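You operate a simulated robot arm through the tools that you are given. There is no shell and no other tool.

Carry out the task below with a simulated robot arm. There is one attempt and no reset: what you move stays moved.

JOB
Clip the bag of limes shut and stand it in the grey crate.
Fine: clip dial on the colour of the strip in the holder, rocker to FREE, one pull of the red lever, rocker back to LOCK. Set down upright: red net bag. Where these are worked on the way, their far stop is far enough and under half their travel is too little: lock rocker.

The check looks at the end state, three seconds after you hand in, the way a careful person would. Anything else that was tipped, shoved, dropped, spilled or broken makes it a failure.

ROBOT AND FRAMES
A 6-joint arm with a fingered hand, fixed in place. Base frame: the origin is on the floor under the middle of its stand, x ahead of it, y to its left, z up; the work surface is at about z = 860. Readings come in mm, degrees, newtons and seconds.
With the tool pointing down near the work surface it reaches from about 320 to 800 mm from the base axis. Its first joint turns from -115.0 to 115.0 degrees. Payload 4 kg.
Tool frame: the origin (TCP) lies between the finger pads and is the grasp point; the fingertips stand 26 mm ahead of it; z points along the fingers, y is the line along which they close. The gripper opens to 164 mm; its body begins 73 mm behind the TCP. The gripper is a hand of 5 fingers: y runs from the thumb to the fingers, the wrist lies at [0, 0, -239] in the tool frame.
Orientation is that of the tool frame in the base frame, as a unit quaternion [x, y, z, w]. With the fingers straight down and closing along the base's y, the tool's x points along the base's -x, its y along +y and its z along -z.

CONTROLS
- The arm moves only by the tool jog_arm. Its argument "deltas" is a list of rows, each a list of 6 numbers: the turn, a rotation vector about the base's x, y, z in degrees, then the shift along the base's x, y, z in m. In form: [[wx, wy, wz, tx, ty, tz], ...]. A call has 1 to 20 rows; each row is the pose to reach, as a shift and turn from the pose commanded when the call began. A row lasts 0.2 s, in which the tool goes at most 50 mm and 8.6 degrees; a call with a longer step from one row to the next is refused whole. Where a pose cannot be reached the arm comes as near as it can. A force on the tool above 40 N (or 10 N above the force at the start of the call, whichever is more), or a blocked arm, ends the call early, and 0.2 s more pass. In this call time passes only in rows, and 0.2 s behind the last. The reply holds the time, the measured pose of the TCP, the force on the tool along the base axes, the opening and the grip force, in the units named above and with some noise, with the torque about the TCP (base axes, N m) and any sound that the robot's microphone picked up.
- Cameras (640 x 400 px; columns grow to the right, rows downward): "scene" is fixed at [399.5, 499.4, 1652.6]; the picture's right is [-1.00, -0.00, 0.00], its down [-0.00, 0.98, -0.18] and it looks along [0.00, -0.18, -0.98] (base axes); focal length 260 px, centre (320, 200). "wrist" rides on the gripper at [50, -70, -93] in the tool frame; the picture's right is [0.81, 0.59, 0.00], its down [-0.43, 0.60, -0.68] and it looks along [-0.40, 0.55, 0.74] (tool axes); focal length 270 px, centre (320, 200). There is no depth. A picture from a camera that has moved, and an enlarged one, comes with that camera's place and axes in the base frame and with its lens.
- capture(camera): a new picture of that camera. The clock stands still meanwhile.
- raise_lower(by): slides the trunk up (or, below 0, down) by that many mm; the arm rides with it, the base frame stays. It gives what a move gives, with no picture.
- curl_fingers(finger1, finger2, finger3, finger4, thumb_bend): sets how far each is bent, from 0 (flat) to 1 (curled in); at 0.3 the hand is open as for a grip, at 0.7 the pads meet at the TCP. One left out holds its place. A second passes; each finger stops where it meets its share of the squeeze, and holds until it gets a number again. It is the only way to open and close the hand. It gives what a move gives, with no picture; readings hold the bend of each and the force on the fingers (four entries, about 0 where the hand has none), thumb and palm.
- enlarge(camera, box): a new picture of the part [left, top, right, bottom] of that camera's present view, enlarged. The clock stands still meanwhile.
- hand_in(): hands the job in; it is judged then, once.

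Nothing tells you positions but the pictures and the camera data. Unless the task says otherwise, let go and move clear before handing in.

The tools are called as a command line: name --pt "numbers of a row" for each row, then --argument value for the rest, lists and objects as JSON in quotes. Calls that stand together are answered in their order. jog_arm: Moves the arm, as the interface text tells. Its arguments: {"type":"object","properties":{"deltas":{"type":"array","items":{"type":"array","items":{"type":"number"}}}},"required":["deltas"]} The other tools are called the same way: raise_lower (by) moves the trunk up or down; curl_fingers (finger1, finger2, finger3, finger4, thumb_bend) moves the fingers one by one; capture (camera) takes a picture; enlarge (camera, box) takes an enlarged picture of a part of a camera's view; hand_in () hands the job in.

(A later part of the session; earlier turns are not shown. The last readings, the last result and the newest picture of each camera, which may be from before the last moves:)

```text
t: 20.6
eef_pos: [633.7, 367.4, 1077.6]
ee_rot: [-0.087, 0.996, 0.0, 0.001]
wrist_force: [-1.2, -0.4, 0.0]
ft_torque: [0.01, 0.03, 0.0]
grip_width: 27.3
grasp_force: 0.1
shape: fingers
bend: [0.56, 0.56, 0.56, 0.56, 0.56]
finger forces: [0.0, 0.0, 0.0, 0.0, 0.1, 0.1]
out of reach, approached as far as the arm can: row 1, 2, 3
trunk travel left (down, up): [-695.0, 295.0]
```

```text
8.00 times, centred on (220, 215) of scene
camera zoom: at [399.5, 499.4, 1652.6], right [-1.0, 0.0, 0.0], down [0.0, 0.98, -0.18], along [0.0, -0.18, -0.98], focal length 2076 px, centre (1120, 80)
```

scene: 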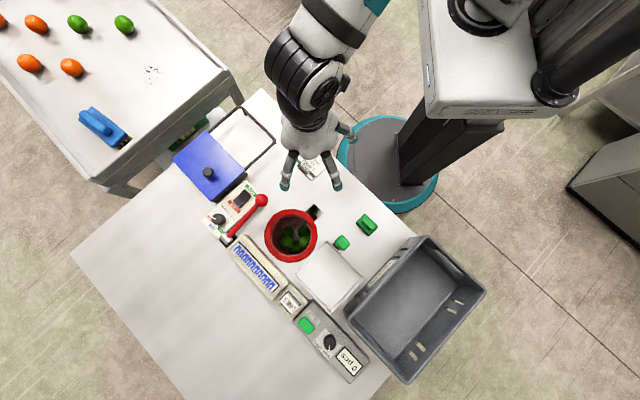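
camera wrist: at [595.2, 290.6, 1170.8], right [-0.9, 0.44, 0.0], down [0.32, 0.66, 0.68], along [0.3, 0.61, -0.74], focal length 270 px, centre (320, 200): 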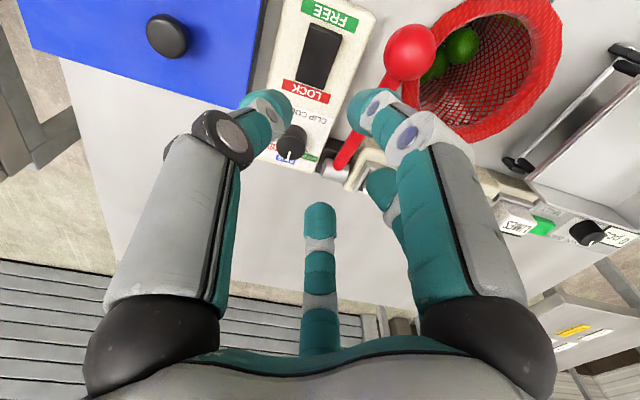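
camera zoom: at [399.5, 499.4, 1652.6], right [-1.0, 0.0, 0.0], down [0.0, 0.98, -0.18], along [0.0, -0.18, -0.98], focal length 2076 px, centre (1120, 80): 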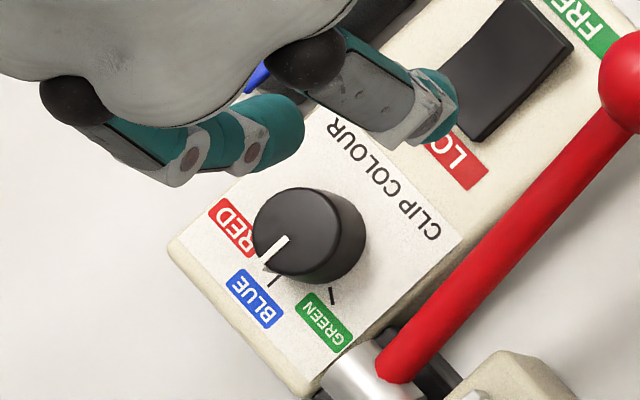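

The dial pointer now lines up with the BLUE tick. Next I'll curl every digit but finger3, to use it alone as a presser for the rocker's FREE end.

curl_fingers --finger1 1.0 --finger2 1.0 --finger3 0.5 --finger4 1.0 --thumb_bend 1.0

capture --camera "wrist"

capture --camera "scene"

```text
t: 21.6
eef_pos: [634.4, 368.8, 1075.9]
ee_rot: [-0.087, 0.996, 0.0, 0.0]
wrist_force: [1.3, 0.1, -0.1]
ft_torque: [-0.01, -0.01, -0.03]
grip_width: 0.0
grasp_force: 0.1
shape: fingers
bend: [0.85, 0.9, 0.5, 0.86, 0.89]
finger forces: [0.0, 0.0, 0.0, 0.0, 0.0, 0.0]
trunk travel left (down, up): [-695.0, 295.0]
```

```text
taken
camera wrist: at [596.7, 291.7, 1169.7], right [-0.9, 0.44, 0.0], down [0.32, 0.66, 0.68], along [0.3, 0.61, -0.74], focal length 270 px, centre (320, 200)
```

wrist: 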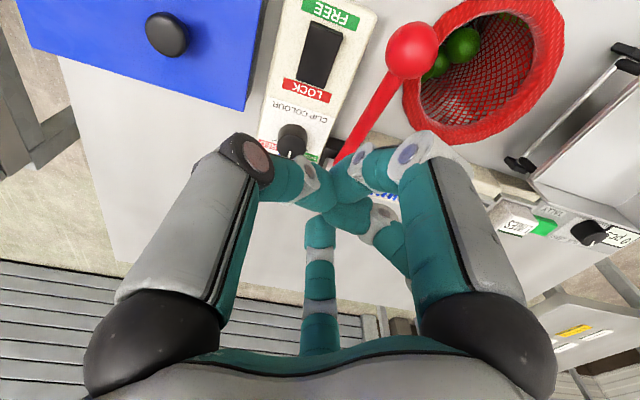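

```text
taken
```

scene: 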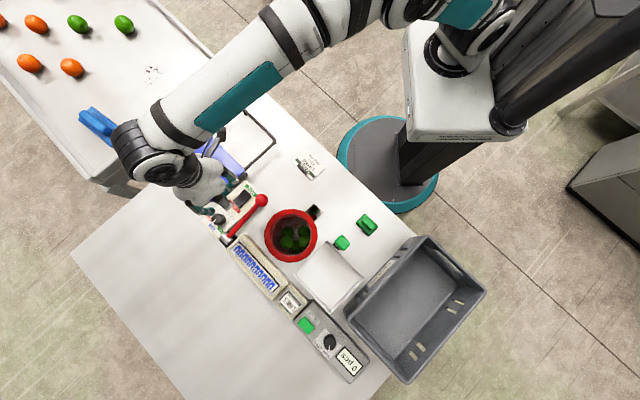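

enlarge --camera "scene" --box '[160, 140, 280, 240]'

enlarge --camera "wrist" --box '[200, 0, 480, 240]'

```text
4.00 times, centred on (220, 190) of scene
camera zoom: at [399.5, 499.4, 1652.6], right [-1.0, 0.0, 0.0], down [0.0, 0.98, -0.18], along [0.0, -0.18, -0.98], focal length 1038 px, centre (720, 240)
```

zoom: 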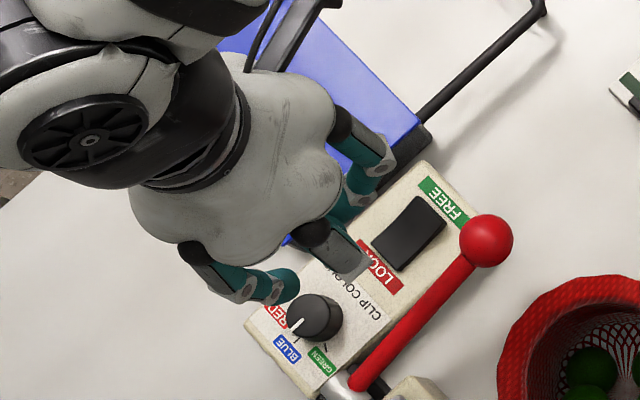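

```text
1.67 times, centred on (340, 120) of wrist
camera zoom: at [596.7, 291.7, 1169.7], right [-0.9, 0.44, 0.0], down [0.32, 0.66, 0.68], along [0.3, 0.61, -0.74], focal length 450 px, centre (287, 333)
```

zoom: 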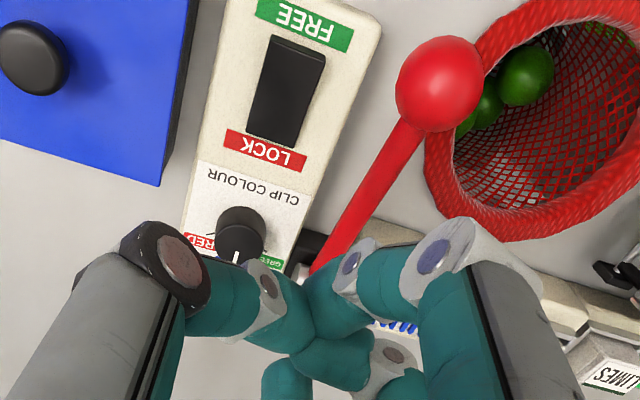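

Finger3's tip sits ~52 mm from the tool axis and is the lowest point. I'll yaw +26° and move so that its tip is over the rocker's FREE end at about (619, 344), keeping the palm away from the lever knob.

jog_arm --pt "0 0 7 -0.004 -0.02 0" --pt "0 0 14 -0.008 -0.04 0" --pt "0 0 21 -0.012 -0.06 0" --pt "0 0 26 -0.015 -0.077 -0.02" --pt "0 0 26 -0.015 -0.077 -0.06" --pt "0 0 26 -0.015 -0.077 -0.085"

capture --camera "wrist"

enlarge --camera "scene" --box '[190, 140, 290, 230]'

```text
t: 23.0
eef_pos: [623.1, 289.4, 990.7]
ee_rot: [-0.309, 0.951, 0.0, 0.0]
wrist_force: [0.9, -0.1, 0.7]
ft_torque: [-0.02, -0.01, 0.03]
grip_width: 0.2
grasp_force: 0.1
shape: fingers
bend: [0.89, 0.94, 0.5, 0.9, 0.92]
finger forces: [0.1, 0.0, 0.0, 0.0, 0.1, 0.0]
trunk travel left (down, up): [-695.0, 295.0]
```

```text
taken
camera wrist: at [621.8, 204.2, 1083.4], right [-1.0, 0.0, 0.0], down [0.0, 0.74, 0.68], along [0.0, 0.68, -0.74], focal length 270 px, centre (320, 200)
```

wrist: 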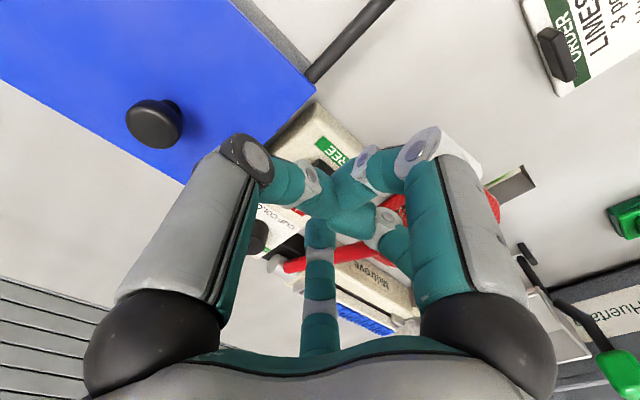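

```text
4.44 times, centred on (240, 185) of scene
camera zoom: at [399.5, 499.4, 1652.6], right [-1.0, 0.0, 0.0], down [0.0, 0.98, -0.18], along [0.0, -0.18, -0.98], focal length 1154 px, centre (676, 267)
```

zoom: 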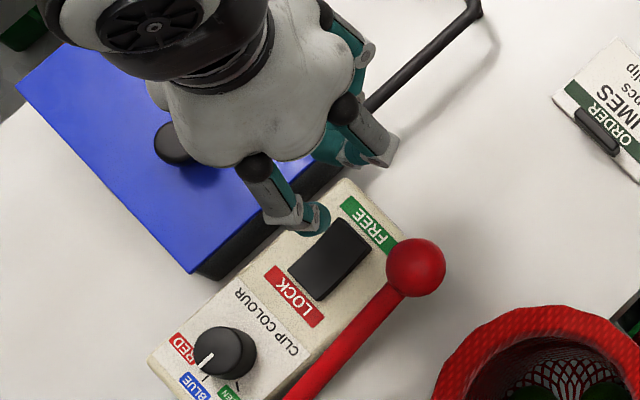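

jog_arm --pt "0 0 0 -0.003 0.003 -0.01" --pt "0 0 0 -0.006 0.0065 -0.03"

enlarge --camera "scene" --box '[210, 160, 270, 210]'

enlarge --camera "wrist" --box '[220, 80, 420, 280]'

```text
t: 23.6
eef_pos: [617.1, 297.6, 962.1]
ee_rot: [-0.309, 0.951, 0.0, 0.0]
wrist_force: [-0.4, 0.1, -0.5]
ft_torque: [0.03, 0.0, -0.02]
grip_width: 0.0
grasp_force: 0.0
shape: fingers
bend: [0.89, 0.94, 0.5, 0.9, 0.92]
finger forces: [0.0, 0.0, 0.0, 0.0, 0.1, 0.1]
trunk travel left (down, up): [-695.0, 295.0]
```

```text
8.00 times, centred on (240, 185) of scene
camera zoom: at [399.5, 499.4, 1652.6], right [-1.0, 0.0, 0.0], down [0.0, 0.98, -0.18], along [0.0, -0.18, -0.98], focal length 2076 px, centre (960, 320)
```

zoom: 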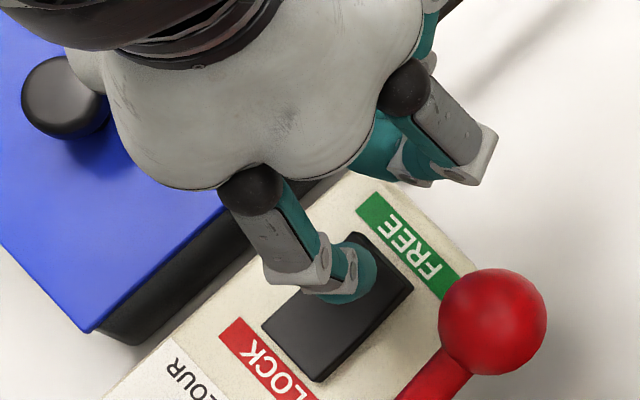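

```text
2.00 times, centred on (320, 180) of wrist
camera zoom: at [616.5, 211.5, 1055.4], right [-1.0, 0.0, 0.0], down [0.0, 0.74, 0.68], along [0.0, 0.68, -0.74], focal length 541 px, centre (320, 240)
```

zoom: 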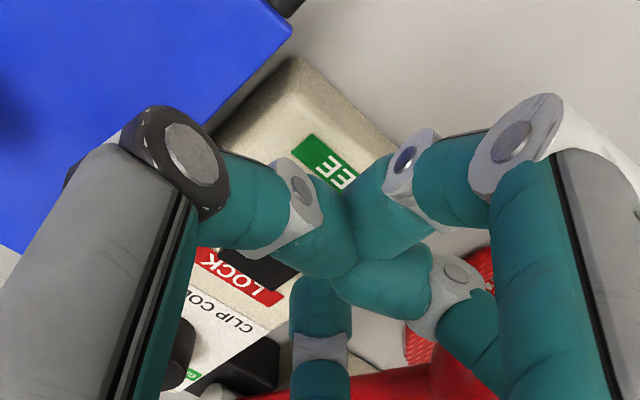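

The tip is over the rocker near its FREE end. I'll nudge toward the end and press down gradually while watching force.

jog_arm --pt "0 0 0 0 -0.003 -0.006" --pt "0 0 0 0 -0.003 -0.012" --pt "0 0 0 0 -0.003 -0.018"

```text
t: 24.4
eef_pos: [614.1, 292.4, 943.0]
ee_rot: [-0.309, 0.951, -0.001, 0.0]
wrist_force: [-0.4, -0.6, 0.8]
ft_torque: [0.07, 0.03, -0.01]
grip_width: 0.0
grasp_force: 0.6
shape: fingers
bend: [0.89, 0.94, 0.5, 0.9, 0.92]
finger forces: [0.1, 0.1, 1.0, 0.1, 0.0, 0.0]
trunk travel left (down, up): [-695.0, 295.0]
```

jog_arm --pt "0 0 0 0 0 -0.003" --pt "0 0 0 0 0 -0.006" --pt "0 0 0 0 0 -0.009"

enlarge --camera "scene" --box '[210, 160, 270, 210]'

```text
t: 25.2
eef_pos: [615.4, 293.9, 938.3]
ee_rot: [-0.309, 0.951, 0.002, 0.003]
wrist_force: [-1.5, 0.1, 22.0]
ft_torque: [1.12, -0.05, 0.02]
grip_width: 0.0
grasp_force: 10.4
shape: fingers
bend: [0.89, 0.94, 0.49, 0.9, 0.92]
finger forces: [0.1, 0.0, 21.2, 0.0, 0.0, 0.1]
trunk travel left (down, up): [-695.0, 295.0]
```

```text
8.00 times, centred on (240, 185) of scene
camera zoom: at [399.5, 499.4, 1652.6], right [-1.0, 0.0, 0.0], down [0.0, 0.98, -0.18], along [0.0, -0.18, -0.98], focal length 2076 px, centre (960, 320)
```

zoom: 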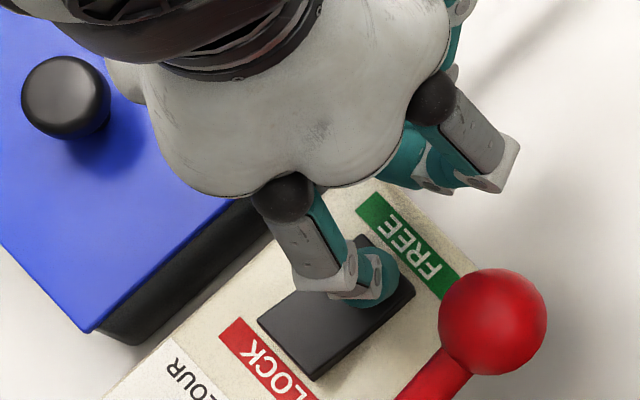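

jog_arm --pt "0 0 0 0 0 0.01" --pt "0 0 0 0 0 0.03" --pt "0 0 0 0 -0.02 0.06" --pt "0 0 0 0 -0.06 0.08"

enlarge --camera "scene" --box '[210, 160, 270, 210]'

capture --camera "wrist"

```text
t: 26.2
eef_pos: [614.0, 235.2, 1015.0]
ee_rot: [-0.308, 0.951, 0.0, 0.0]
wrist_force: [-0.3, 0.8, -0.5]
ft_torque: [0.03, -0.01, -0.03]
grip_width: 0.0
grasp_force: 0.1
shape: fingers
bend: [0.89, 0.94, 0.5, 0.9, 0.92]
finger forces: [0.1, 0.1, 0.0, 0.0, 0.1, 0.0]
trunk travel left (down, up): [-695.0, 295.0]
```

```text
8.00 times, centred on (240, 185) of scene
camera zoom: at [399.5, 499.4, 1652.6], right [-1.0, 0.0, 0.0], down [0.0, 0.98, -0.18], along [0.0, -0.18, -0.98], focal length 2076 px, centre (960, 320)
```

zoom: 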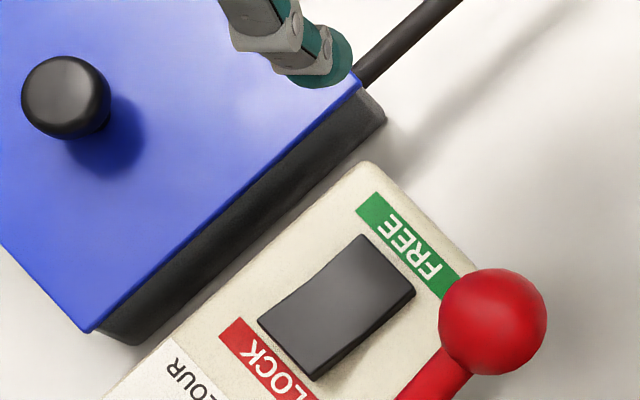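

```text
taken
camera wrist: at [613.0, 149.2, 1108.7], right [-1.0, 0.0, 0.0], down [0.0, 0.74, 0.68], along [0.0, 0.68, -0.74], focal length 270 px, centre (320, 200)
```

wrist: 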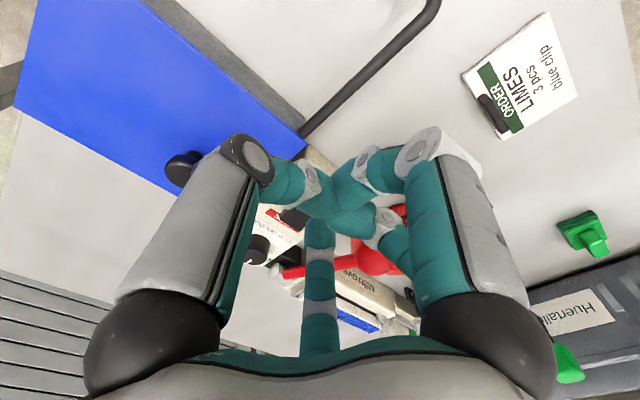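

The rocker seems to have flipped to FREE. Before touching the lever I'll open the hand and tilt the wrist camera to a low side view, to see which way the lever hinges and to confirm the rocker.

jog_arm --pt "0 0 0 0 0 0.02" --pt "8 0 0 0 0.0 0.03" --pt "16 0 0 0 0.0 0.03" --pt "24 0 0 0 0.0 0.03" --pt "30 0 0 0 0.0 0.02"

curl_fingers --finger1 0.3 --finger2 0.3 --finger3 0.3 --finger4 0.3 --thumb_bend 0.3

capture --camera "wrist"

enlarge --camera "wrist" --box '[220, 60, 440, 260]'

```text
t: 27.4
eef_pos: [615.2, 234.1, 1036.4]
ee_rot: [-0.299, 0.918, 0.248, 0.08]
wrist_force: [1.0, 0.8, -0.2]
ft_torque: [-0.01, -0.01, -0.01]
grip_width: 0.3
grasp_force: 0.0
shape: fingers
bend: [0.89, 0.94, 0.5, 0.9, 0.92]
finger forces: [0.0, 0.0, 0.0, 0.0, 0.0, 0.0]
trunk travel left (down, up): [-695.0, 295.0]
```

```text
t: 28.4
eef_pos: [614.5, 233.9, 1035.8]
ee_rot: [-0.299, 0.919, 0.246, 0.08]
wrist_force: [-0.6, 0.8, -0.2]
ft_torque: [0.0, 0.03, -0.01]
grip_width: 90.5
grasp_force: 0.1
shape: fingers
bend: [0.3, 0.3, 0.3, 0.3, 0.3]
finger forces: [0.1, 0.0, 0.0, 0.0, 0.0, 0.0]
trunk travel left (down, up): [-695.0, 295.0]
```

```text
taken
camera wrist: at [614.5, 113.0, 1073.3], right [-1.0, 0.0, 0.0], down [0.0, 0.3, 0.95], along [0.0, 0.95, -0.3], focal length 270 px, centre (320, 200)
```

wrist: 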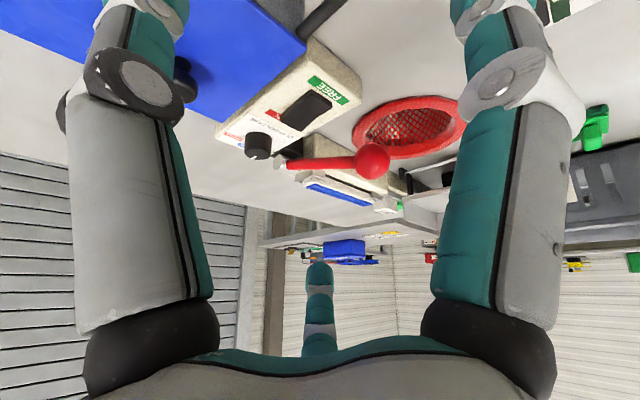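

```text
2.00 times, centred on (330, 160) of wrist
camera zoom: at [614.5, 113.0, 1073.3], right [-1.0, 0.0, 0.0], down [0.0, 0.3, 0.95], along [0.0, 0.95, -0.3], focal length 541 px, centre (300, 280)
```

zoom: 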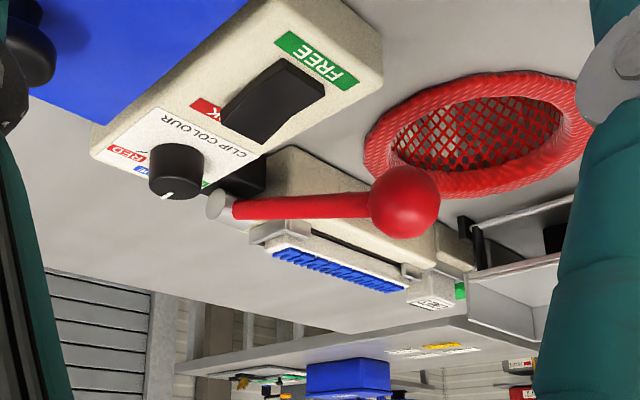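

The side view confirms the rocker's LOCK end is now raised (FREE pressed). The lever rises gently toward me from its hub, so it most likely pulls down. I'll make a fist above the knob and press gently; if it's against its rest stop I'll try upward instead.

jog_arm --pt "-8 0 0 0 0 0.015" --pt "-16 0 0 0 0 0.03" --pt "-24 0 0 0 0.02 0.04" --pt "-30 0 0 -0.01 0.05 0.04" --pt "-30 0 0 -0.03 0.09 0.04" --pt "-30 0 0 -0.056 0.128 0.035"

curl_fingers --finger1 0.9 --finger2 0.9 --finger3 0.9 --finger4 0.9 --thumb_bend 0.9

capture --camera "wrist"

enlarge --camera "scene" --box '[190, 140, 320, 250]'

```text
t: 29.8
eef_pos: [562.1, 363.0, 1067.0]
ee_rot: [-0.309, 0.951, -0.001, 0.0]
wrist_force: [0.3, 0.0, -0.4]
ft_torque: [-0.04, 0.01, 0.0]
grip_width: 90.4
grasp_force: 0.1
shape: fingers
bend: [0.3, 0.3, 0.3, 0.3, 0.3]
finger forces: [0.0, 0.0, 0.0, 0.1, 0.0, 0.0]
trunk travel left (down, up): [-695.0, 295.0]
```

```text
t: 30.8
eef_pos: [563.5, 360.9, 1067.5]
ee_rot: [-0.309, 0.951, 0.0, 0.0]
wrist_force: [0.3, -0.1, -0.1]
ft_torque: [-0.01, 0.0, 0.01]
grip_width: 20.1
grasp_force: 0.0
shape: fingers
bend: [0.77, 0.73, 0.73, 0.77, 0.9]
finger forces: [0.1, 0.0, 0.1, 0.1, 0.0, 0.0]
trunk travel left (down, up): [-695.0, 295.0]
```

```text
taken
camera wrist: at [562.9, 276.1, 1161.0], right [-1.0, 0.0, 0.0], down [0.0, 0.74, 0.68], along [0.0, 0.68, -0.74], focal length 270 px, centre (320, 200)
```

wrist: 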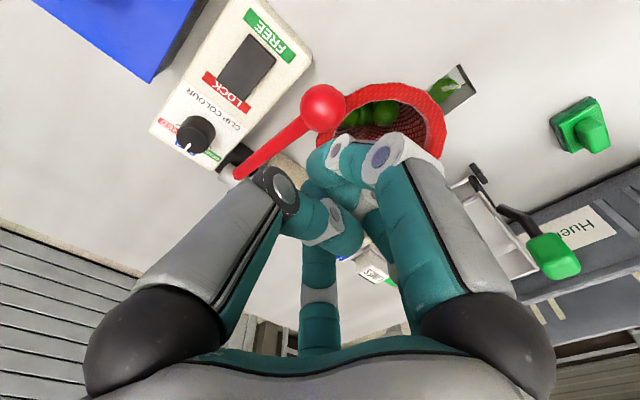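

```text
3.64 times, centred on (255, 195) of scene
camera zoom: at [399.5, 499.4, 1652.6], right [-1.0, 0.0, 0.0], down [0.0, 0.98, -0.18], along [0.0, -0.18, -0.98], focal length 944 px, centre (556, 218)
```

zoom: 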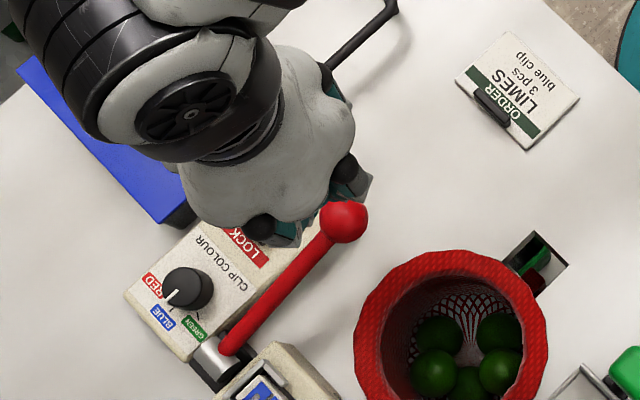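

jog_arm --pt "0 0 0 -0.002 0.004 -0.03" --pt "0 0 0 -0.003 0.005 -0.06" --pt "0 0 0 -0.003 0.005 -0.07" --pt "0 0 0 -0.003 0.005 -0.075" --pt "0 0 0 -0.003 0.005 -0.08" --pt "0 0 0 -0.003 0.005 -0.085"

```text
t: 32.2
eef_pos: [558.5, 366.1, 984.8]
ee_rot: [-0.309, 0.951, 0.001, 0.0]
wrist_force: [-0.3, -0.1, 2.9]
ft_torque: [0.03, -0.01, -0.04]
grip_width: 18.6
grasp_force: 0.1
shape: fingers
bend: [0.83, 0.76, 0.76, 0.83, 0.9]
finger forces: [0.0, 0.1, 0.1, 0.0, 0.0, 0.0]
trunk travel left (down, up): [-695.0, 295.0]
```

jog_arm --pt "0 0 0 0 0 -0.004" --pt "0 0 0 0 0 -0.008" --pt "0 0 0 0 0 -0.012"

enlarge --camera "scene" --box '[190, 140, 320, 250]'

```text
t: 33.0
eef_pos: [556.5, 365.1, 972.8]
ee_rot: [-0.309, 0.951, 0.0, 0.0]
wrist_force: [0.4, 0.1, 2.6]
ft_torque: [-0.03, 0.0, 0.01]
grip_width: 15.9
grasp_force: 0.1
shape: fingers
bend: [0.88, 0.82, 0.83, 0.88, 0.9]
finger forces: [0.1, 0.0, 0.0, 0.0, 0.0, 0.1]
trunk travel left (down, up): [-695.0, 295.0]
```

```text
3.64 times, centred on (255, 195) of scene
camera zoom: at [399.5, 499.4, 1652.6], right [-1.0, 0.0, 0.0], down [0.0, 0.98, -0.18], along [0.0, -0.18, -0.98], focal length 944 px, centre (556, 218)
```

zoom: 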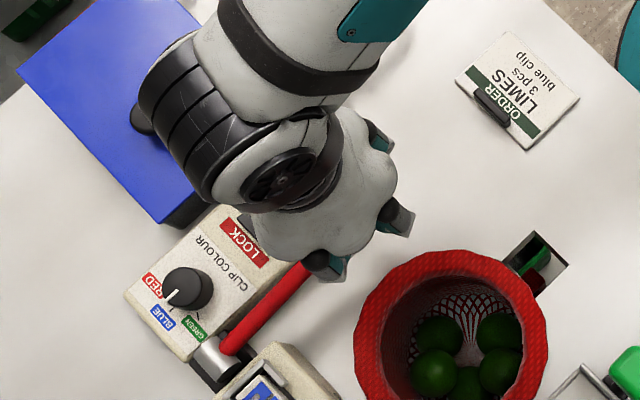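

jog_arm --pt "0 0 0 0 0 -0.004" --pt "0 0 0 0 0 -0.008" --pt "0 0 0 0 0 -0.012" --pt "0 0 0 0 0 -0.016"

capture --camera "wrist"

enlarge --camera "scene" --box '[200, 180, 300, 250]'

```text
t: 34.0
eef_pos: [555.8, 367.6, 954.3]
ee_rot: [-0.309, 0.951, 0.0, 0.0]
wrist_force: [-1.3, -0.1, 3.8]
ft_torque: [-0.01, 0.05, 0.05]
grip_width: 14.9
grasp_force: 0.1
shape: fingers
bend: [0.88, 0.85, 0.85, 0.88, 0.9]
finger forces: [0.0, 0.0, 0.0, 0.0, 0.0, 0.1]
trunk travel left (down, up): [-695.0, 295.0]
```

```text
taken
camera wrist: at [555.7, 281.7, 1048.9], right [-1.0, 0.0, 0.0], down [0.0, 0.74, 0.68], along [0.0, 0.68, -0.74], focal length 270 px, centre (320, 200)
```

wrist: 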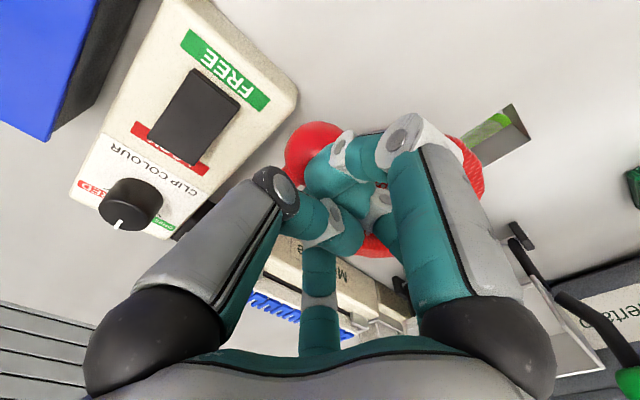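

```text
5.71 times, centred on (250, 215) of scene
camera zoom: at [399.5, 499.4, 1652.6], right [-1.0, 0.0, 0.0], down [0.0, 0.98, -0.18], along [0.0, -0.18, -0.98], focal length 1483 px, centre (720, 114)
```

zoom: 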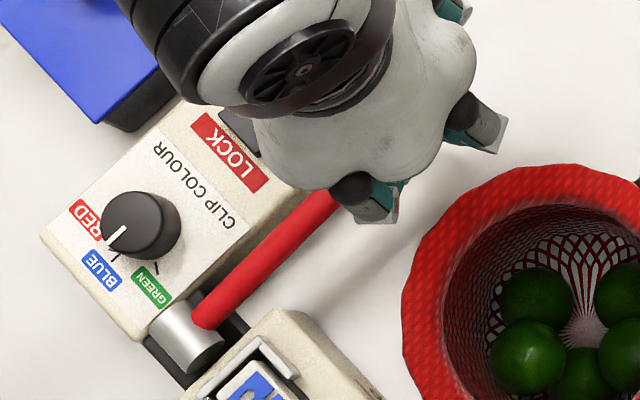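

The lever is going down smoothly under ~3 N, so down is the pull direction. Continuing to its far stop.

jog_arm --pt "0 0 0 -0.001 -0.001 -0.004" --pt "0 0 0 -0.002 -0.002 -0.008" --pt "0 0 0 -0.002 -0.002 -0.012" --pt "0 0 0 -0.003 -0.003 -0.016" --pt "0 0 0 -0.003 -0.003 -0.02" --pt "0 0 0 -0.003 -0.003 -0.024"

capture --camera "wrist"

enlarge --camera "scene" --box '[200, 180, 300, 250]'

```text
t: 35.4
eef_pos: [552.9, 365.4, 936.5]
ee_rot: [-0.309, 0.951, 0.002, 0.004]
wrist_force: [-1.0, 4.8, 31.5]
ft_torque: [0.12, -0.07, -0.02]
grip_width: 14.7
grasp_force: 24.3
shape: fingers
bend: [0.9, 0.89, 0.9, 0.9, 0.9]
finger forces: [0.0, 21.0, 27.4, 0.1, 0.1, 0.1]
trunk travel left (down, up): [-695.0, 295.0]
```

```text
taken
camera wrist: at [551.6, 279.4, 1029.9], right [-1.0, 0.0, -0.01], down [0.0, 0.73, 0.68], along [0.0, 0.68, -0.73], focal length 270 px, centre (320, 200)
```

wrist: 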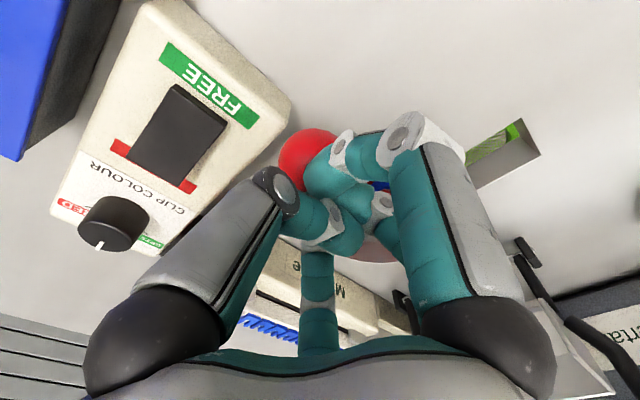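

```text
5.71 times, centred on (250, 215) of scene
camera zoom: at [399.5, 499.4, 1652.6], right [-1.0, 0.0, 0.0], down [0.0, 0.98, -0.18], along [0.0, -0.18, -0.98], focal length 1483 px, centre (720, 114)
```

zoom: 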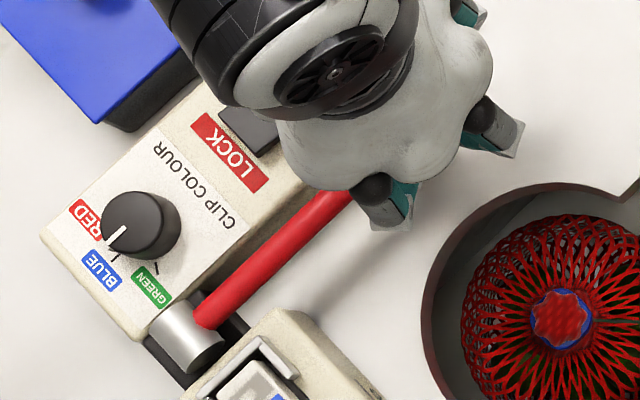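

The bag is now clipped shut with a blue clip and the lever hit its stop. I'll lift straight up, letting the lever return.

jog_arm --pt "0 0 0 0 0 0.01" --pt "0 0 0 0 0 0.025" --pt "0 0 0 0 0 0.045" --pt "0 0 0 0 0 0.07" --pt "0 0 0 0 0 0.1" --pt "0 0 0 0 -0.02 0.13"

capture --camera "wrist"

enlarge --camera "scene" --box '[190, 160, 350, 290]'

```text
t: 36.8
eef_pos: [552.0, 340.8, 1062.5]
ee_rot: [-0.309, 0.951, -0.001, 0.0]
wrist_force: [-0.4, 0.0, 0.6]
ft_torque: [0.01, -0.02, -0.01]
grip_width: 15.1
grasp_force: 0.1
shape: fingers
bend: [0.89, 0.88, 0.88, 0.89, 0.9]
finger forces: [0.0, 0.0, 0.0, 0.1, 0.0, 0.0]
trunk travel left (down, up): [-695.0, 295.0]
```

```text
taken
camera wrist: at [552.5, 255.0, 1155.9], right [-1.0, 0.0, 0.0], down [0.0, 0.74, 0.68], along [0.0, 0.68, -0.74], focal length 270 px, centre (320, 200)
```

wrist: 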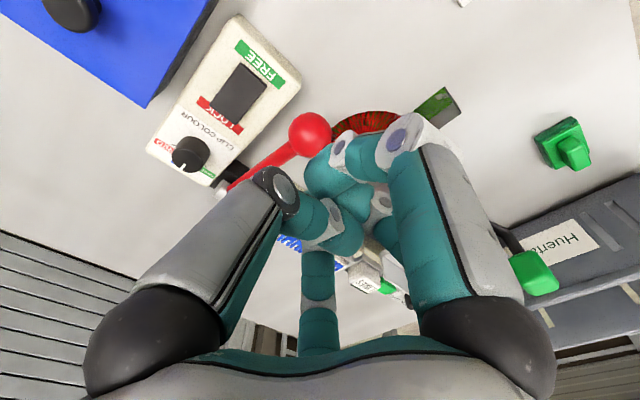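

```text
3.08 times, centred on (270, 225) of scene
camera zoom: at [399.5, 499.4, 1652.6], right [-1.0, 0.0, 0.0], down [0.0, 0.98, -0.18], along [0.0, -0.18, -0.98], focal length 799 px, centre (474, 123)
```

zoom: 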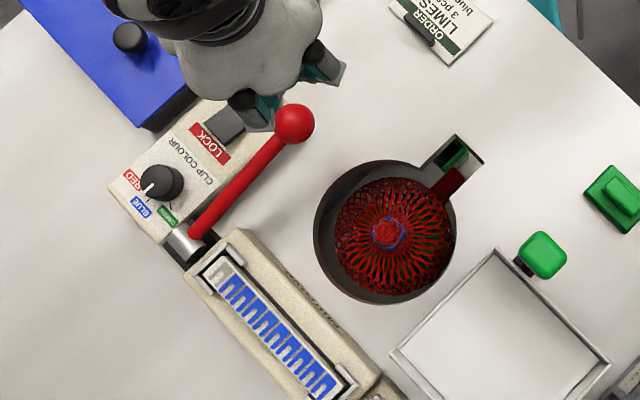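

The lever sprang back and the bag is clipped. Next: rocker back to LOCK, again with finger3 as presser, on the LOCK end near (642, 366).

curl_fingers --finger1 1.0 --finger2 1.0 --finger3 0.5 --finger4 1.0 --thumb_bend 1.0

jog_arm --pt "0 0 0 0.025 -0.006 0" --pt "0 0 0 0.05 -0.012 0" --pt "0 0 0 0.075 -0.018 -0.01" --pt "0 0 0 0.09 -0.024 -0.035" --pt "0 0 0 0.09 -0.024 -0.07" --pt "0 0 0 0.09 -0.024 -0.1"

enlarge --camera "scene" --box '[200, 160, 270, 220]'

capture --camera "wrist"

```text
t: 37.8
eef_pos: [554.4, 340.6, 1061.8]
ee_rot: [-0.309, 0.951, 0.0, 0.001]
wrist_force: [1.0, -0.7, -0.4]
ft_torque: [-0.03, 0.0, 0.0]
grip_width: 24.5
grasp_force: 0.0
shape: fingers
bend: [0.95, 0.9, 0.5, 0.98, 1.0]
finger forces: [0.1, 0.1, 0.1, 0.0, 0.0, 0.0]
trunk travel left (down, up): [-695.0, 295.0]
```

```text
t: 39.2
eef_pos: [644.3, 318.4, 964.3]
ee_rot: [-0.31, 0.951, -0.001, 0.0]
wrist_force: [1.0, 0.5, 0.1]
ft_torque: [0.01, -0.01, 0.02]
grip_width: 24.2
grasp_force: 0.0
shape: fingers
bend: [0.95, 0.9, 0.5, 0.99, 1.0]
finger forces: [0.1, 0.1, 0.0, 0.0, 0.1, 0.0]
trunk travel left (down, up): [-695.0, 295.0]
```

```text
6.67 times, centred on (235, 190) of scene
camera zoom: at [399.5, 499.4, 1652.6], right [-1.0, 0.0, 0.0], down [0.0, 0.98, -0.18], along [0.0, -0.18, -0.98], focal length 1730 px, centre (887, 267)
```

zoom: 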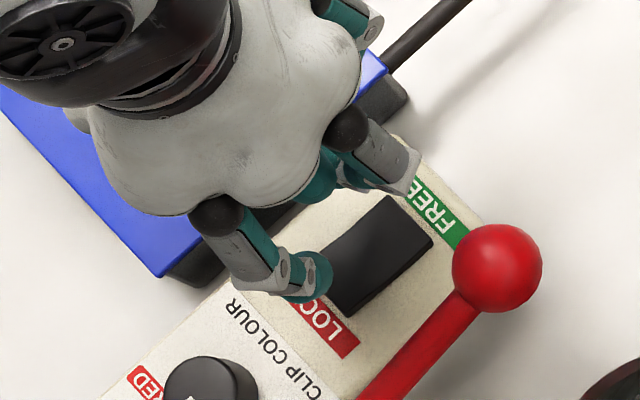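

```text
taken
camera wrist: at [643.3, 233.1, 1056.8], right [-1.0, 0.0, 0.0], down [0.0, 0.74, 0.68], along [0.0, 0.68, -0.74], focal length 270 px, centre (320, 200)
```

wrist: 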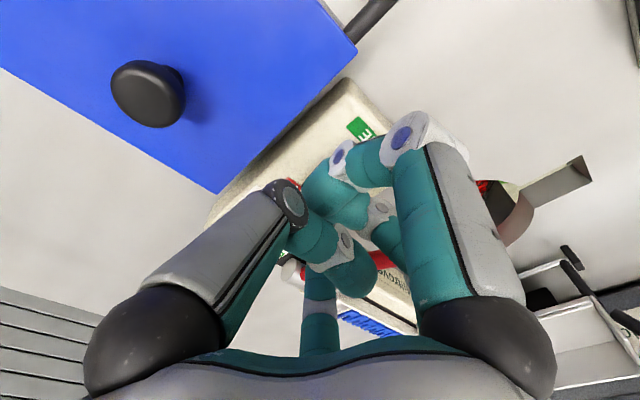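

jog_arm --pt "0 0 0 -0.003 0 -0.008" --pt "0 0 0 -0.0035 0 -0.016" --pt "0 0 0 -0.0035 0 -0.02" --pt "0 0 0 -0.0035 0 -0.024"

enlarge --camera "scene" --box '[200, 160, 270, 220]'

```text
t: 40.2
eef_pos: [640.3, 319.5, 939.6]
ee_rot: [-0.309, 0.951, 0.0, 0.001]
wrist_force: [0.1, 0.6, 3.7]
ft_torque: [0.14, 0.04, -0.01]
grip_width: 24.3
grasp_force: 2.0
shape: fingers
bend: [0.95, 0.9, 0.5, 0.99, 1.0]
finger forces: [0.1, 0.1, 3.5, 0.0, 0.2, 0.0]
trunk travel left (down, up): [-695.0, 295.0]
```

```text
6.67 times, centred on (235, 190) of scene
camera zoom: at [399.5, 499.4, 1652.6], right [-1.0, 0.0, 0.0], down [0.0, 0.98, -0.18], along [0.0, -0.18, -0.98], focal length 1730 px, centre (887, 267)
```

zoom: 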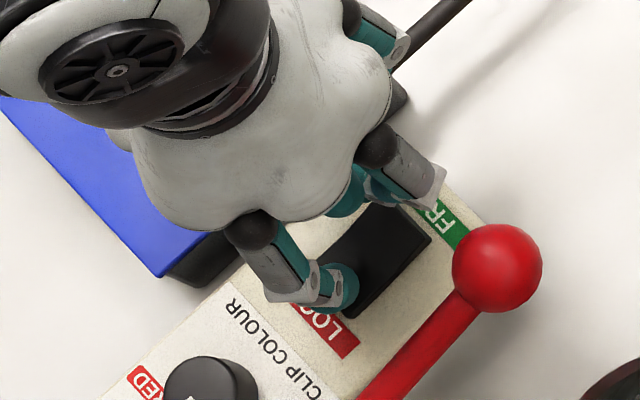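

jog_arm --pt "0 0 0 0 0 -0.003" --pt "0 0 0 0 0 -0.006" --pt "0 0 0 0 0 -0.008"

jog_arm --pt "0 0 0 0 0 0.012" --pt "0 0 0 0 0 0.03" --pt "0 0 0 0 -0.02 0.06" --pt "0 0 0 0 -0.06 0.08" --pt "0 0 0 0 -0.1 0.1"

enlarge --camera "scene" --box '[190, 160, 270, 230]'

```text
t: 41.0
eef_pos: [645.5, 321.9, 937.1]
ee_rot: [-0.307, 0.952, 0.002, 0.009]
wrist_force: [-0.7, -0.5, 16.1]
ft_torque: [0.81, 0.16, 0.03]
grip_width: 24.4
grasp_force: 8.0
shape: fingers
bend: [0.95, 0.9, 0.5, 0.99, 1.0]
finger forces: [0.0, 0.0, 15.8, 0.0, 0.0, 0.0]
trunk travel left (down, up): [-695.0, 295.0]
stopped in row 3: the force on the tool passed its limit at 42 N (the readings are from after the stop); the commanded pose is now the measured one
```

```text
t: 42.2
eef_pos: [643.4, 221.5, 1035.4]
ee_rot: [-0.309, 0.951, 0.002, 0.005]
wrist_force: [-0.2, -0.1, 0.4]
ft_torque: [0.01, 0.01, -0.04]
grip_width: 24.3
grasp_force: 0.1
shape: fingers
bend: [0.95, 0.9, 0.5, 0.99, 1.0]
finger forces: [0.0, 0.0, 0.0, 0.1, 0.0, 0.1]
trunk travel left (down, up): [-695.0, 295.0]
```

```text
5.71 times, centred on (230, 195) of scene
camera zoom: at [399.5, 499.4, 1652.6], right [-1.0, 0.0, 0.0], down [0.0, 0.98, -0.18], along [0.0, -0.18, -0.98], focal length 1483 px, centre (834, 229)
```

zoom: 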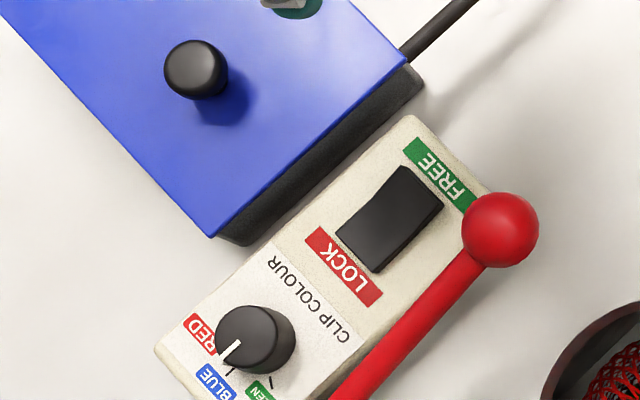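

The rocker appears back at LOCK. I'll verify with the low side view again and look at the bag in its well.

jog_arm --pt "8 0 0 -0.015 0.0 0.01" --pt "16 0 0 -0.03 0.0 0.01" --pt "24 0 0 -0.03 0.005 0.01" --pt "30 0 0 -0.03 0.01 0.01"

curl_fingers --finger1 0.3 --finger2 0.3 --finger3 0.3 --finger4 0.3 --thumb_bend 0.3

enlarge --camera "wrist" --box '[200, 40, 460, 240]'

```text
t: 43.2
eef_pos: [613.0, 230.6, 1044.7]
ee_rot: [-0.298, 0.918, 0.248, 0.085]
wrist_force: [0.1, -0.2, -0.8]
ft_torque: [-0.02, 0.01, 0.05]
grip_width: 24.2
grasp_force: 0.1
shape: fingers
bend: [0.96, 0.9, 0.5, 0.99, 1.0]
finger forces: [0.1, 0.1, 0.1, 0.0, 0.0, 0.0]
trunk travel left (down, up): [-695.0, 295.0]
```

```text
t: 44.2
eef_pos: [613.5, 229.4, 1043.5]
ee_rot: [-0.297, 0.919, 0.247, 0.085]
wrist_force: [-0.3, 0.2, -0.6]
ft_torque: [0.02, 0.0, 0.0]
grip_width: 90.2
grasp_force: 0.1
shape: fingers
bend: [0.3, 0.3, 0.3, 0.3, 0.3]
finger forces: [0.0, 0.0, 0.0, 0.0, 0.0, 0.0]
trunk travel left (down, up): [-695.0, 295.0]
```

```text
2.00 times, centred on (330, 140) of wrist
camera zoom: at [612.4, 109.2, 1081.4], right [-1.0, 0.01, -0.01], down [-0.01, 0.29, 0.96], along [0.01, 0.96, -0.29], focal length 541 px, centre (300, 320)
```

zoom: 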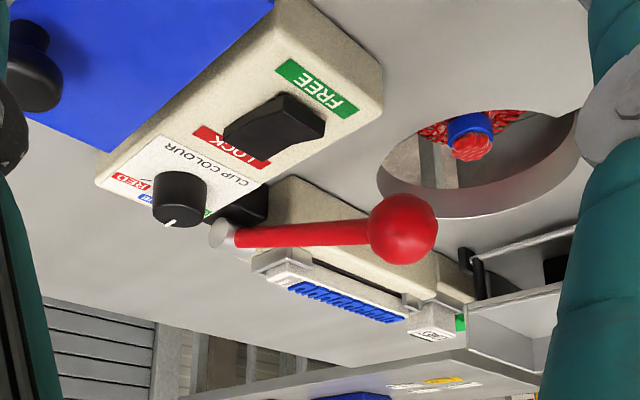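

Rocker is at LOCK (FREE end raised). Now I'll go over the well to look straight down at the clipped bag.

jog_arm --pt "-8 0 0 0 0 0.01" --pt "-16 0 0 0 0.02 0.02" --pt "-24 0 0 -0.01 0.05 0.025" --pt "-30 0 0 -0.03 0.09 0.025" --pt "-30 0 0 -0.053 0.13 0.025" --pt "-30 0 0 -0.075 0.17 0.02" --pt "-30 0 0 -0.1 0.205 0.01" --pt "-30 0 0 -0.125 0.232 -0.01" --pt "-30 0 0 -0.125 0.232 -0.04"

capture --camera "wrist"

enlarge --camera "wrist" --box '[220, 0, 440, 180]'

enlarge --camera "scene" --box '[240, 180, 350, 280]'

```text
t: 46.2
eef_pos: [490.0, 460.1, 1003.3]
ee_rot: [-0.309, 0.951, 0.002, 0.005]
wrist_force: [0.2, -0.3, -0.6]
ft_torque: [0.0, 0.0, 0.04]
grip_width: 90.4
grasp_force: 0.1
shape: fingers
bend: [0.3, 0.3, 0.3, 0.3, 0.3]
finger forces: [0.0, 0.1, 0.1, 0.0, 0.1, 0.0]
trunk travel left (down, up): [-695.0, 295.0]
```

```text
taken
camera wrist: at [489.2, 374.0, 1097.3], right [-1.0, 0.0, -0.01], down [0.0, 0.73, 0.68], along [0.01, 0.68, -0.73], focal length 270 px, centre (320, 200)
```

wrist: 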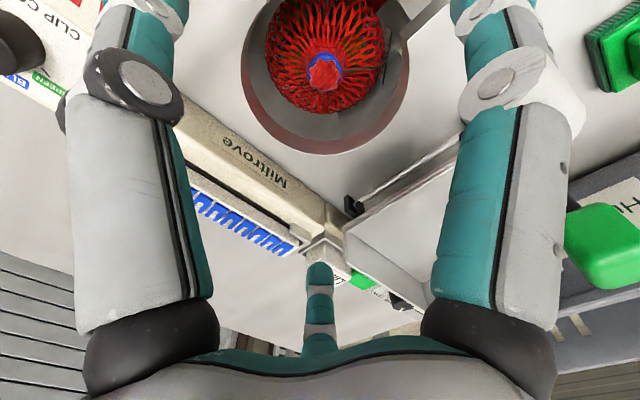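

```text
2.22 times, centred on (330, 90) of wrist
camera zoom: at [489.2, 374.0, 1097.3], right [-1.0, 0.0, -0.01], down [0.0, 0.73, 0.68], along [0.01, 0.68, -0.73], focal length 601 px, centre (298, 444)
```

zoom: 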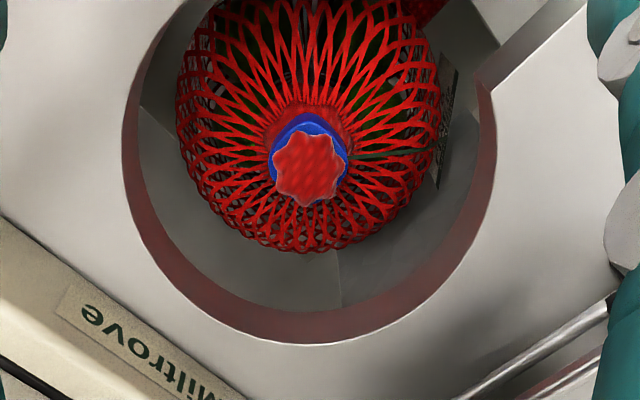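

```text
4.00 times, centred on (295, 230) of scene
camera zoom: at [399.5, 499.4, 1652.6], right [-1.0, 0.0, 0.0], down [0.0, 0.98, -0.18], along [0.0, -0.18, -0.98], focal length 1038 px, centre (420, 80)
```

zoom: 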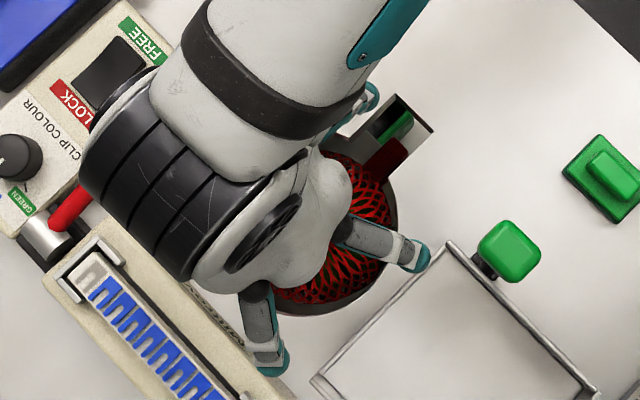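

The bag hangs in a round hole, with its gathered top (red star, blue clip) at about (486.5, 463, 835). I'll narrow the fingers, correct the small offset and tilt, and descend partway over it.

curl_fingers --finger1 0.55 --finger2 0.55 --finger3 0.55 --finger4 0.55 --thumb_bend 0.55

jog_arm --pt "-0.4 0.5 0 -0.0035 0.0 -0.03" --pt "-0.4 0.5 0 -0.0035 0.0 -0.06" --pt "-0.4 0.5 0 -0.0035 0.0 -0.09"

capture --camera "wrist"

enlarge --camera "wrist" --box '[230, 30, 410, 180]'

enlarge --camera "scene" --box '[240, 180, 350, 280]'

```text
t: 47.2
eef_pos: [490.0, 460.4, 1004.7]
ee_rot: [-0.31, 0.951, 0.001, 0.005]
wrist_force: [0.2, -1.6, 0.2]
ft_torque: [-0.02, 0.03, -0.04]
grip_width: 30.2
grasp_force: 0.1
shape: fingers
bend: [0.55, 0.55, 0.55, 0.55, 0.55]
finger forces: [0.0, 0.0, 0.0, 0.0, 0.1, 0.1]
trunk travel left (down, up): [-695.0, 295.0]
```

```text
t: 48.0
eef_pos: [487.5, 460.4, 914.5]
ee_rot: [-0.309, 0.951, -0.001, -0.001]
wrist_force: [0.3, 0.2, -0.1]
ft_torque: [0.01, -0.01, 0.02]
grip_width: 29.9
grasp_force: 0.1
shape: fingers
bend: [0.55, 0.55, 0.55, 0.55, 0.55]
finger forces: [0.1, 0.0, 0.0, 0.0, 0.0, 0.1]
trunk travel left (down, up): [-695.0, 295.0]
```

```text
taken
camera wrist: at [487.0, 376.0, 1008.4], right [-1.0, 0.0, 0.0], down [0.0, 0.74, 0.68], along [0.0, 0.68, -0.74], focal length 270 px, centre (320, 200)
```

wrist: 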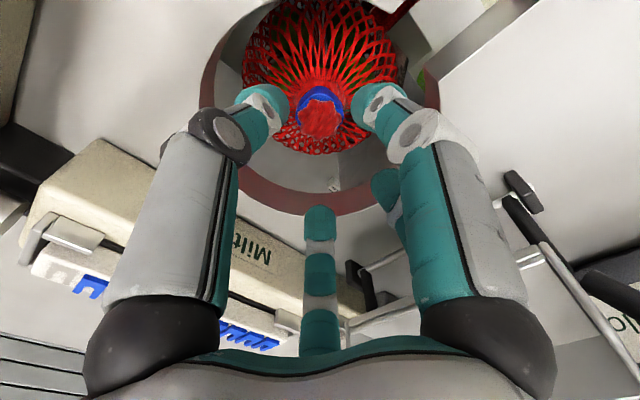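

```text
2.67 times, centred on (320, 105) of wrist
camera zoom: at [487.0, 376.0, 1008.4], right [-1.0, 0.0, 0.0], down [0.0, 0.74, 0.68], along [0.0, 0.68, -0.74], focal length 721 px, centre (320, 453)
```

zoom: 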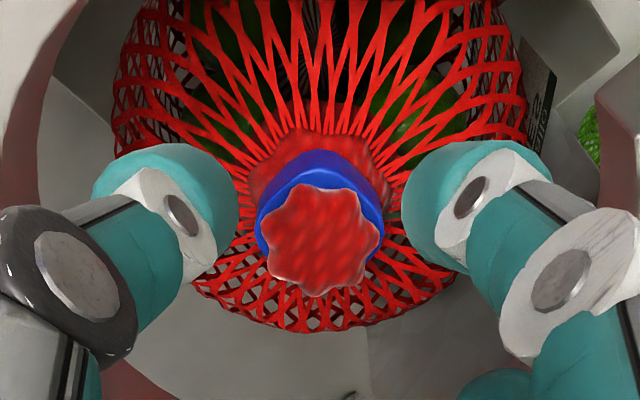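

```text
4.00 times, centred on (295, 230) of scene
camera zoom: at [399.5, 499.4, 1652.6], right [-1.0, 0.0, 0.0], down [0.0, 0.98, -0.18], along [0.0, -0.18, -0.98], focal length 1038 px, centre (420, 80)
```

zoom: 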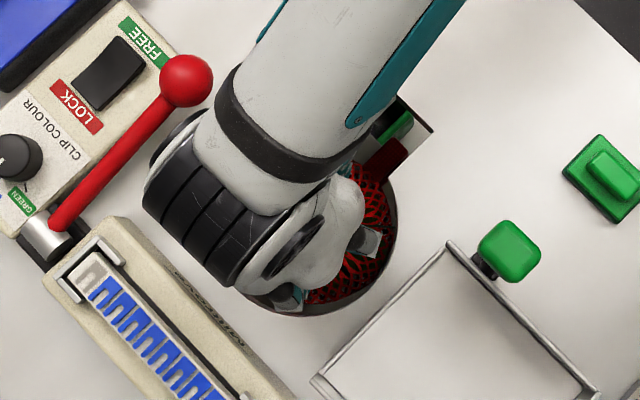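

Centered well over the gathered neck. Descending slowly with force watch.

jog_arm --pt "0 0 0 0 0 -0.02" --pt "0 0 0 0 0 -0.035" --pt "0 0 0 0 0 -0.045" --pt "0 0 0 0 0 -0.053"

enlarge --camera "wrist" --box '[220, 60, 420, 240]'

```text
t: 49.0
eef_pos: [485.2, 462.2, 862.4]
ee_rot: [-0.31, 0.951, 0.0, 0.0]
wrist_force: [0.1, -0.5, -0.1]
ft_torque: [0.01, -0.01, -0.03]
grip_width: 30.2
grasp_force: 0.0
shape: fingers
bend: [0.55, 0.55, 0.55, 0.55, 0.55]
finger forces: [0.1, 0.0, 0.0, 0.1, 0.1, 0.0]
trunk travel left (down, up): [-695.0, 295.0]
```

```text
2.22 times, centred on (320, 150) of wrist
camera zoom: at [485.4, 376.6, 955.3], right [-1.0, 0.0, 0.0], down [0.0, 0.74, 0.68], along [0.0, 0.68, -0.74], focal length 601 px, centre (320, 311)
```

zoom: 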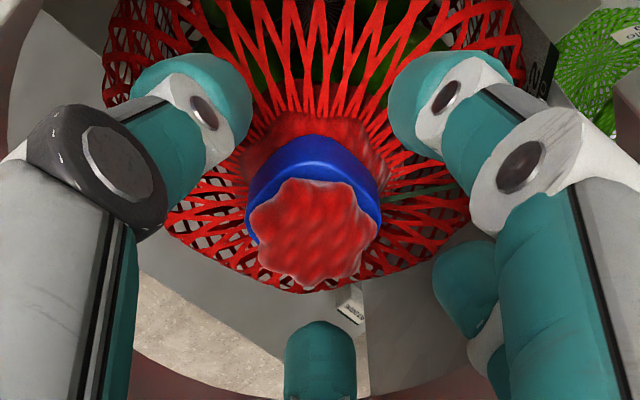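

jog_arm --pt "0 0 0 0.002 -0.001 -0.006" --pt "0 0 0 0.002 -0.001 -0.012" --pt "0 0 0 0.002 -0.001 -0.016"

enlarge --camera "wrist" --box '[220, 60, 420, 240]'

```text
t: 49.8
eef_pos: [488.4, 459.6, 845.2]
ee_rot: [-0.308, 0.951, -0.001, -0.001]
wrist_force: [0.5, 0.2, -0.1]
ft_torque: [-0.02, -0.04, 0.01]
grip_width: 30.5
grasp_force: 0.0
shape: fingers
bend: [0.55, 0.55, 0.55, 0.55, 0.55]
finger forces: [0.0, 0.1, 0.0, 0.0, 0.0, 0.1]
trunk travel left (down, up): [-695.0, 295.0]
```

```text
2.22 times, centred on (320, 150) of wrist
camera zoom: at [487.0, 375.1, 939.0], right [-1.0, 0.0, 0.0], down [0.0, 0.74, 0.68], along [0.0, 0.68, -0.74], focal length 601 px, centre (320, 311)
```

zoom: 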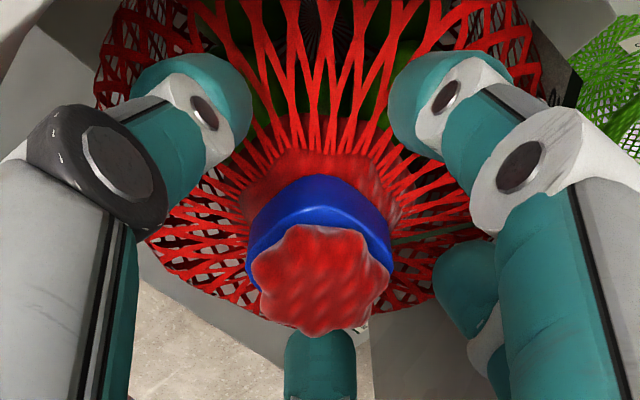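

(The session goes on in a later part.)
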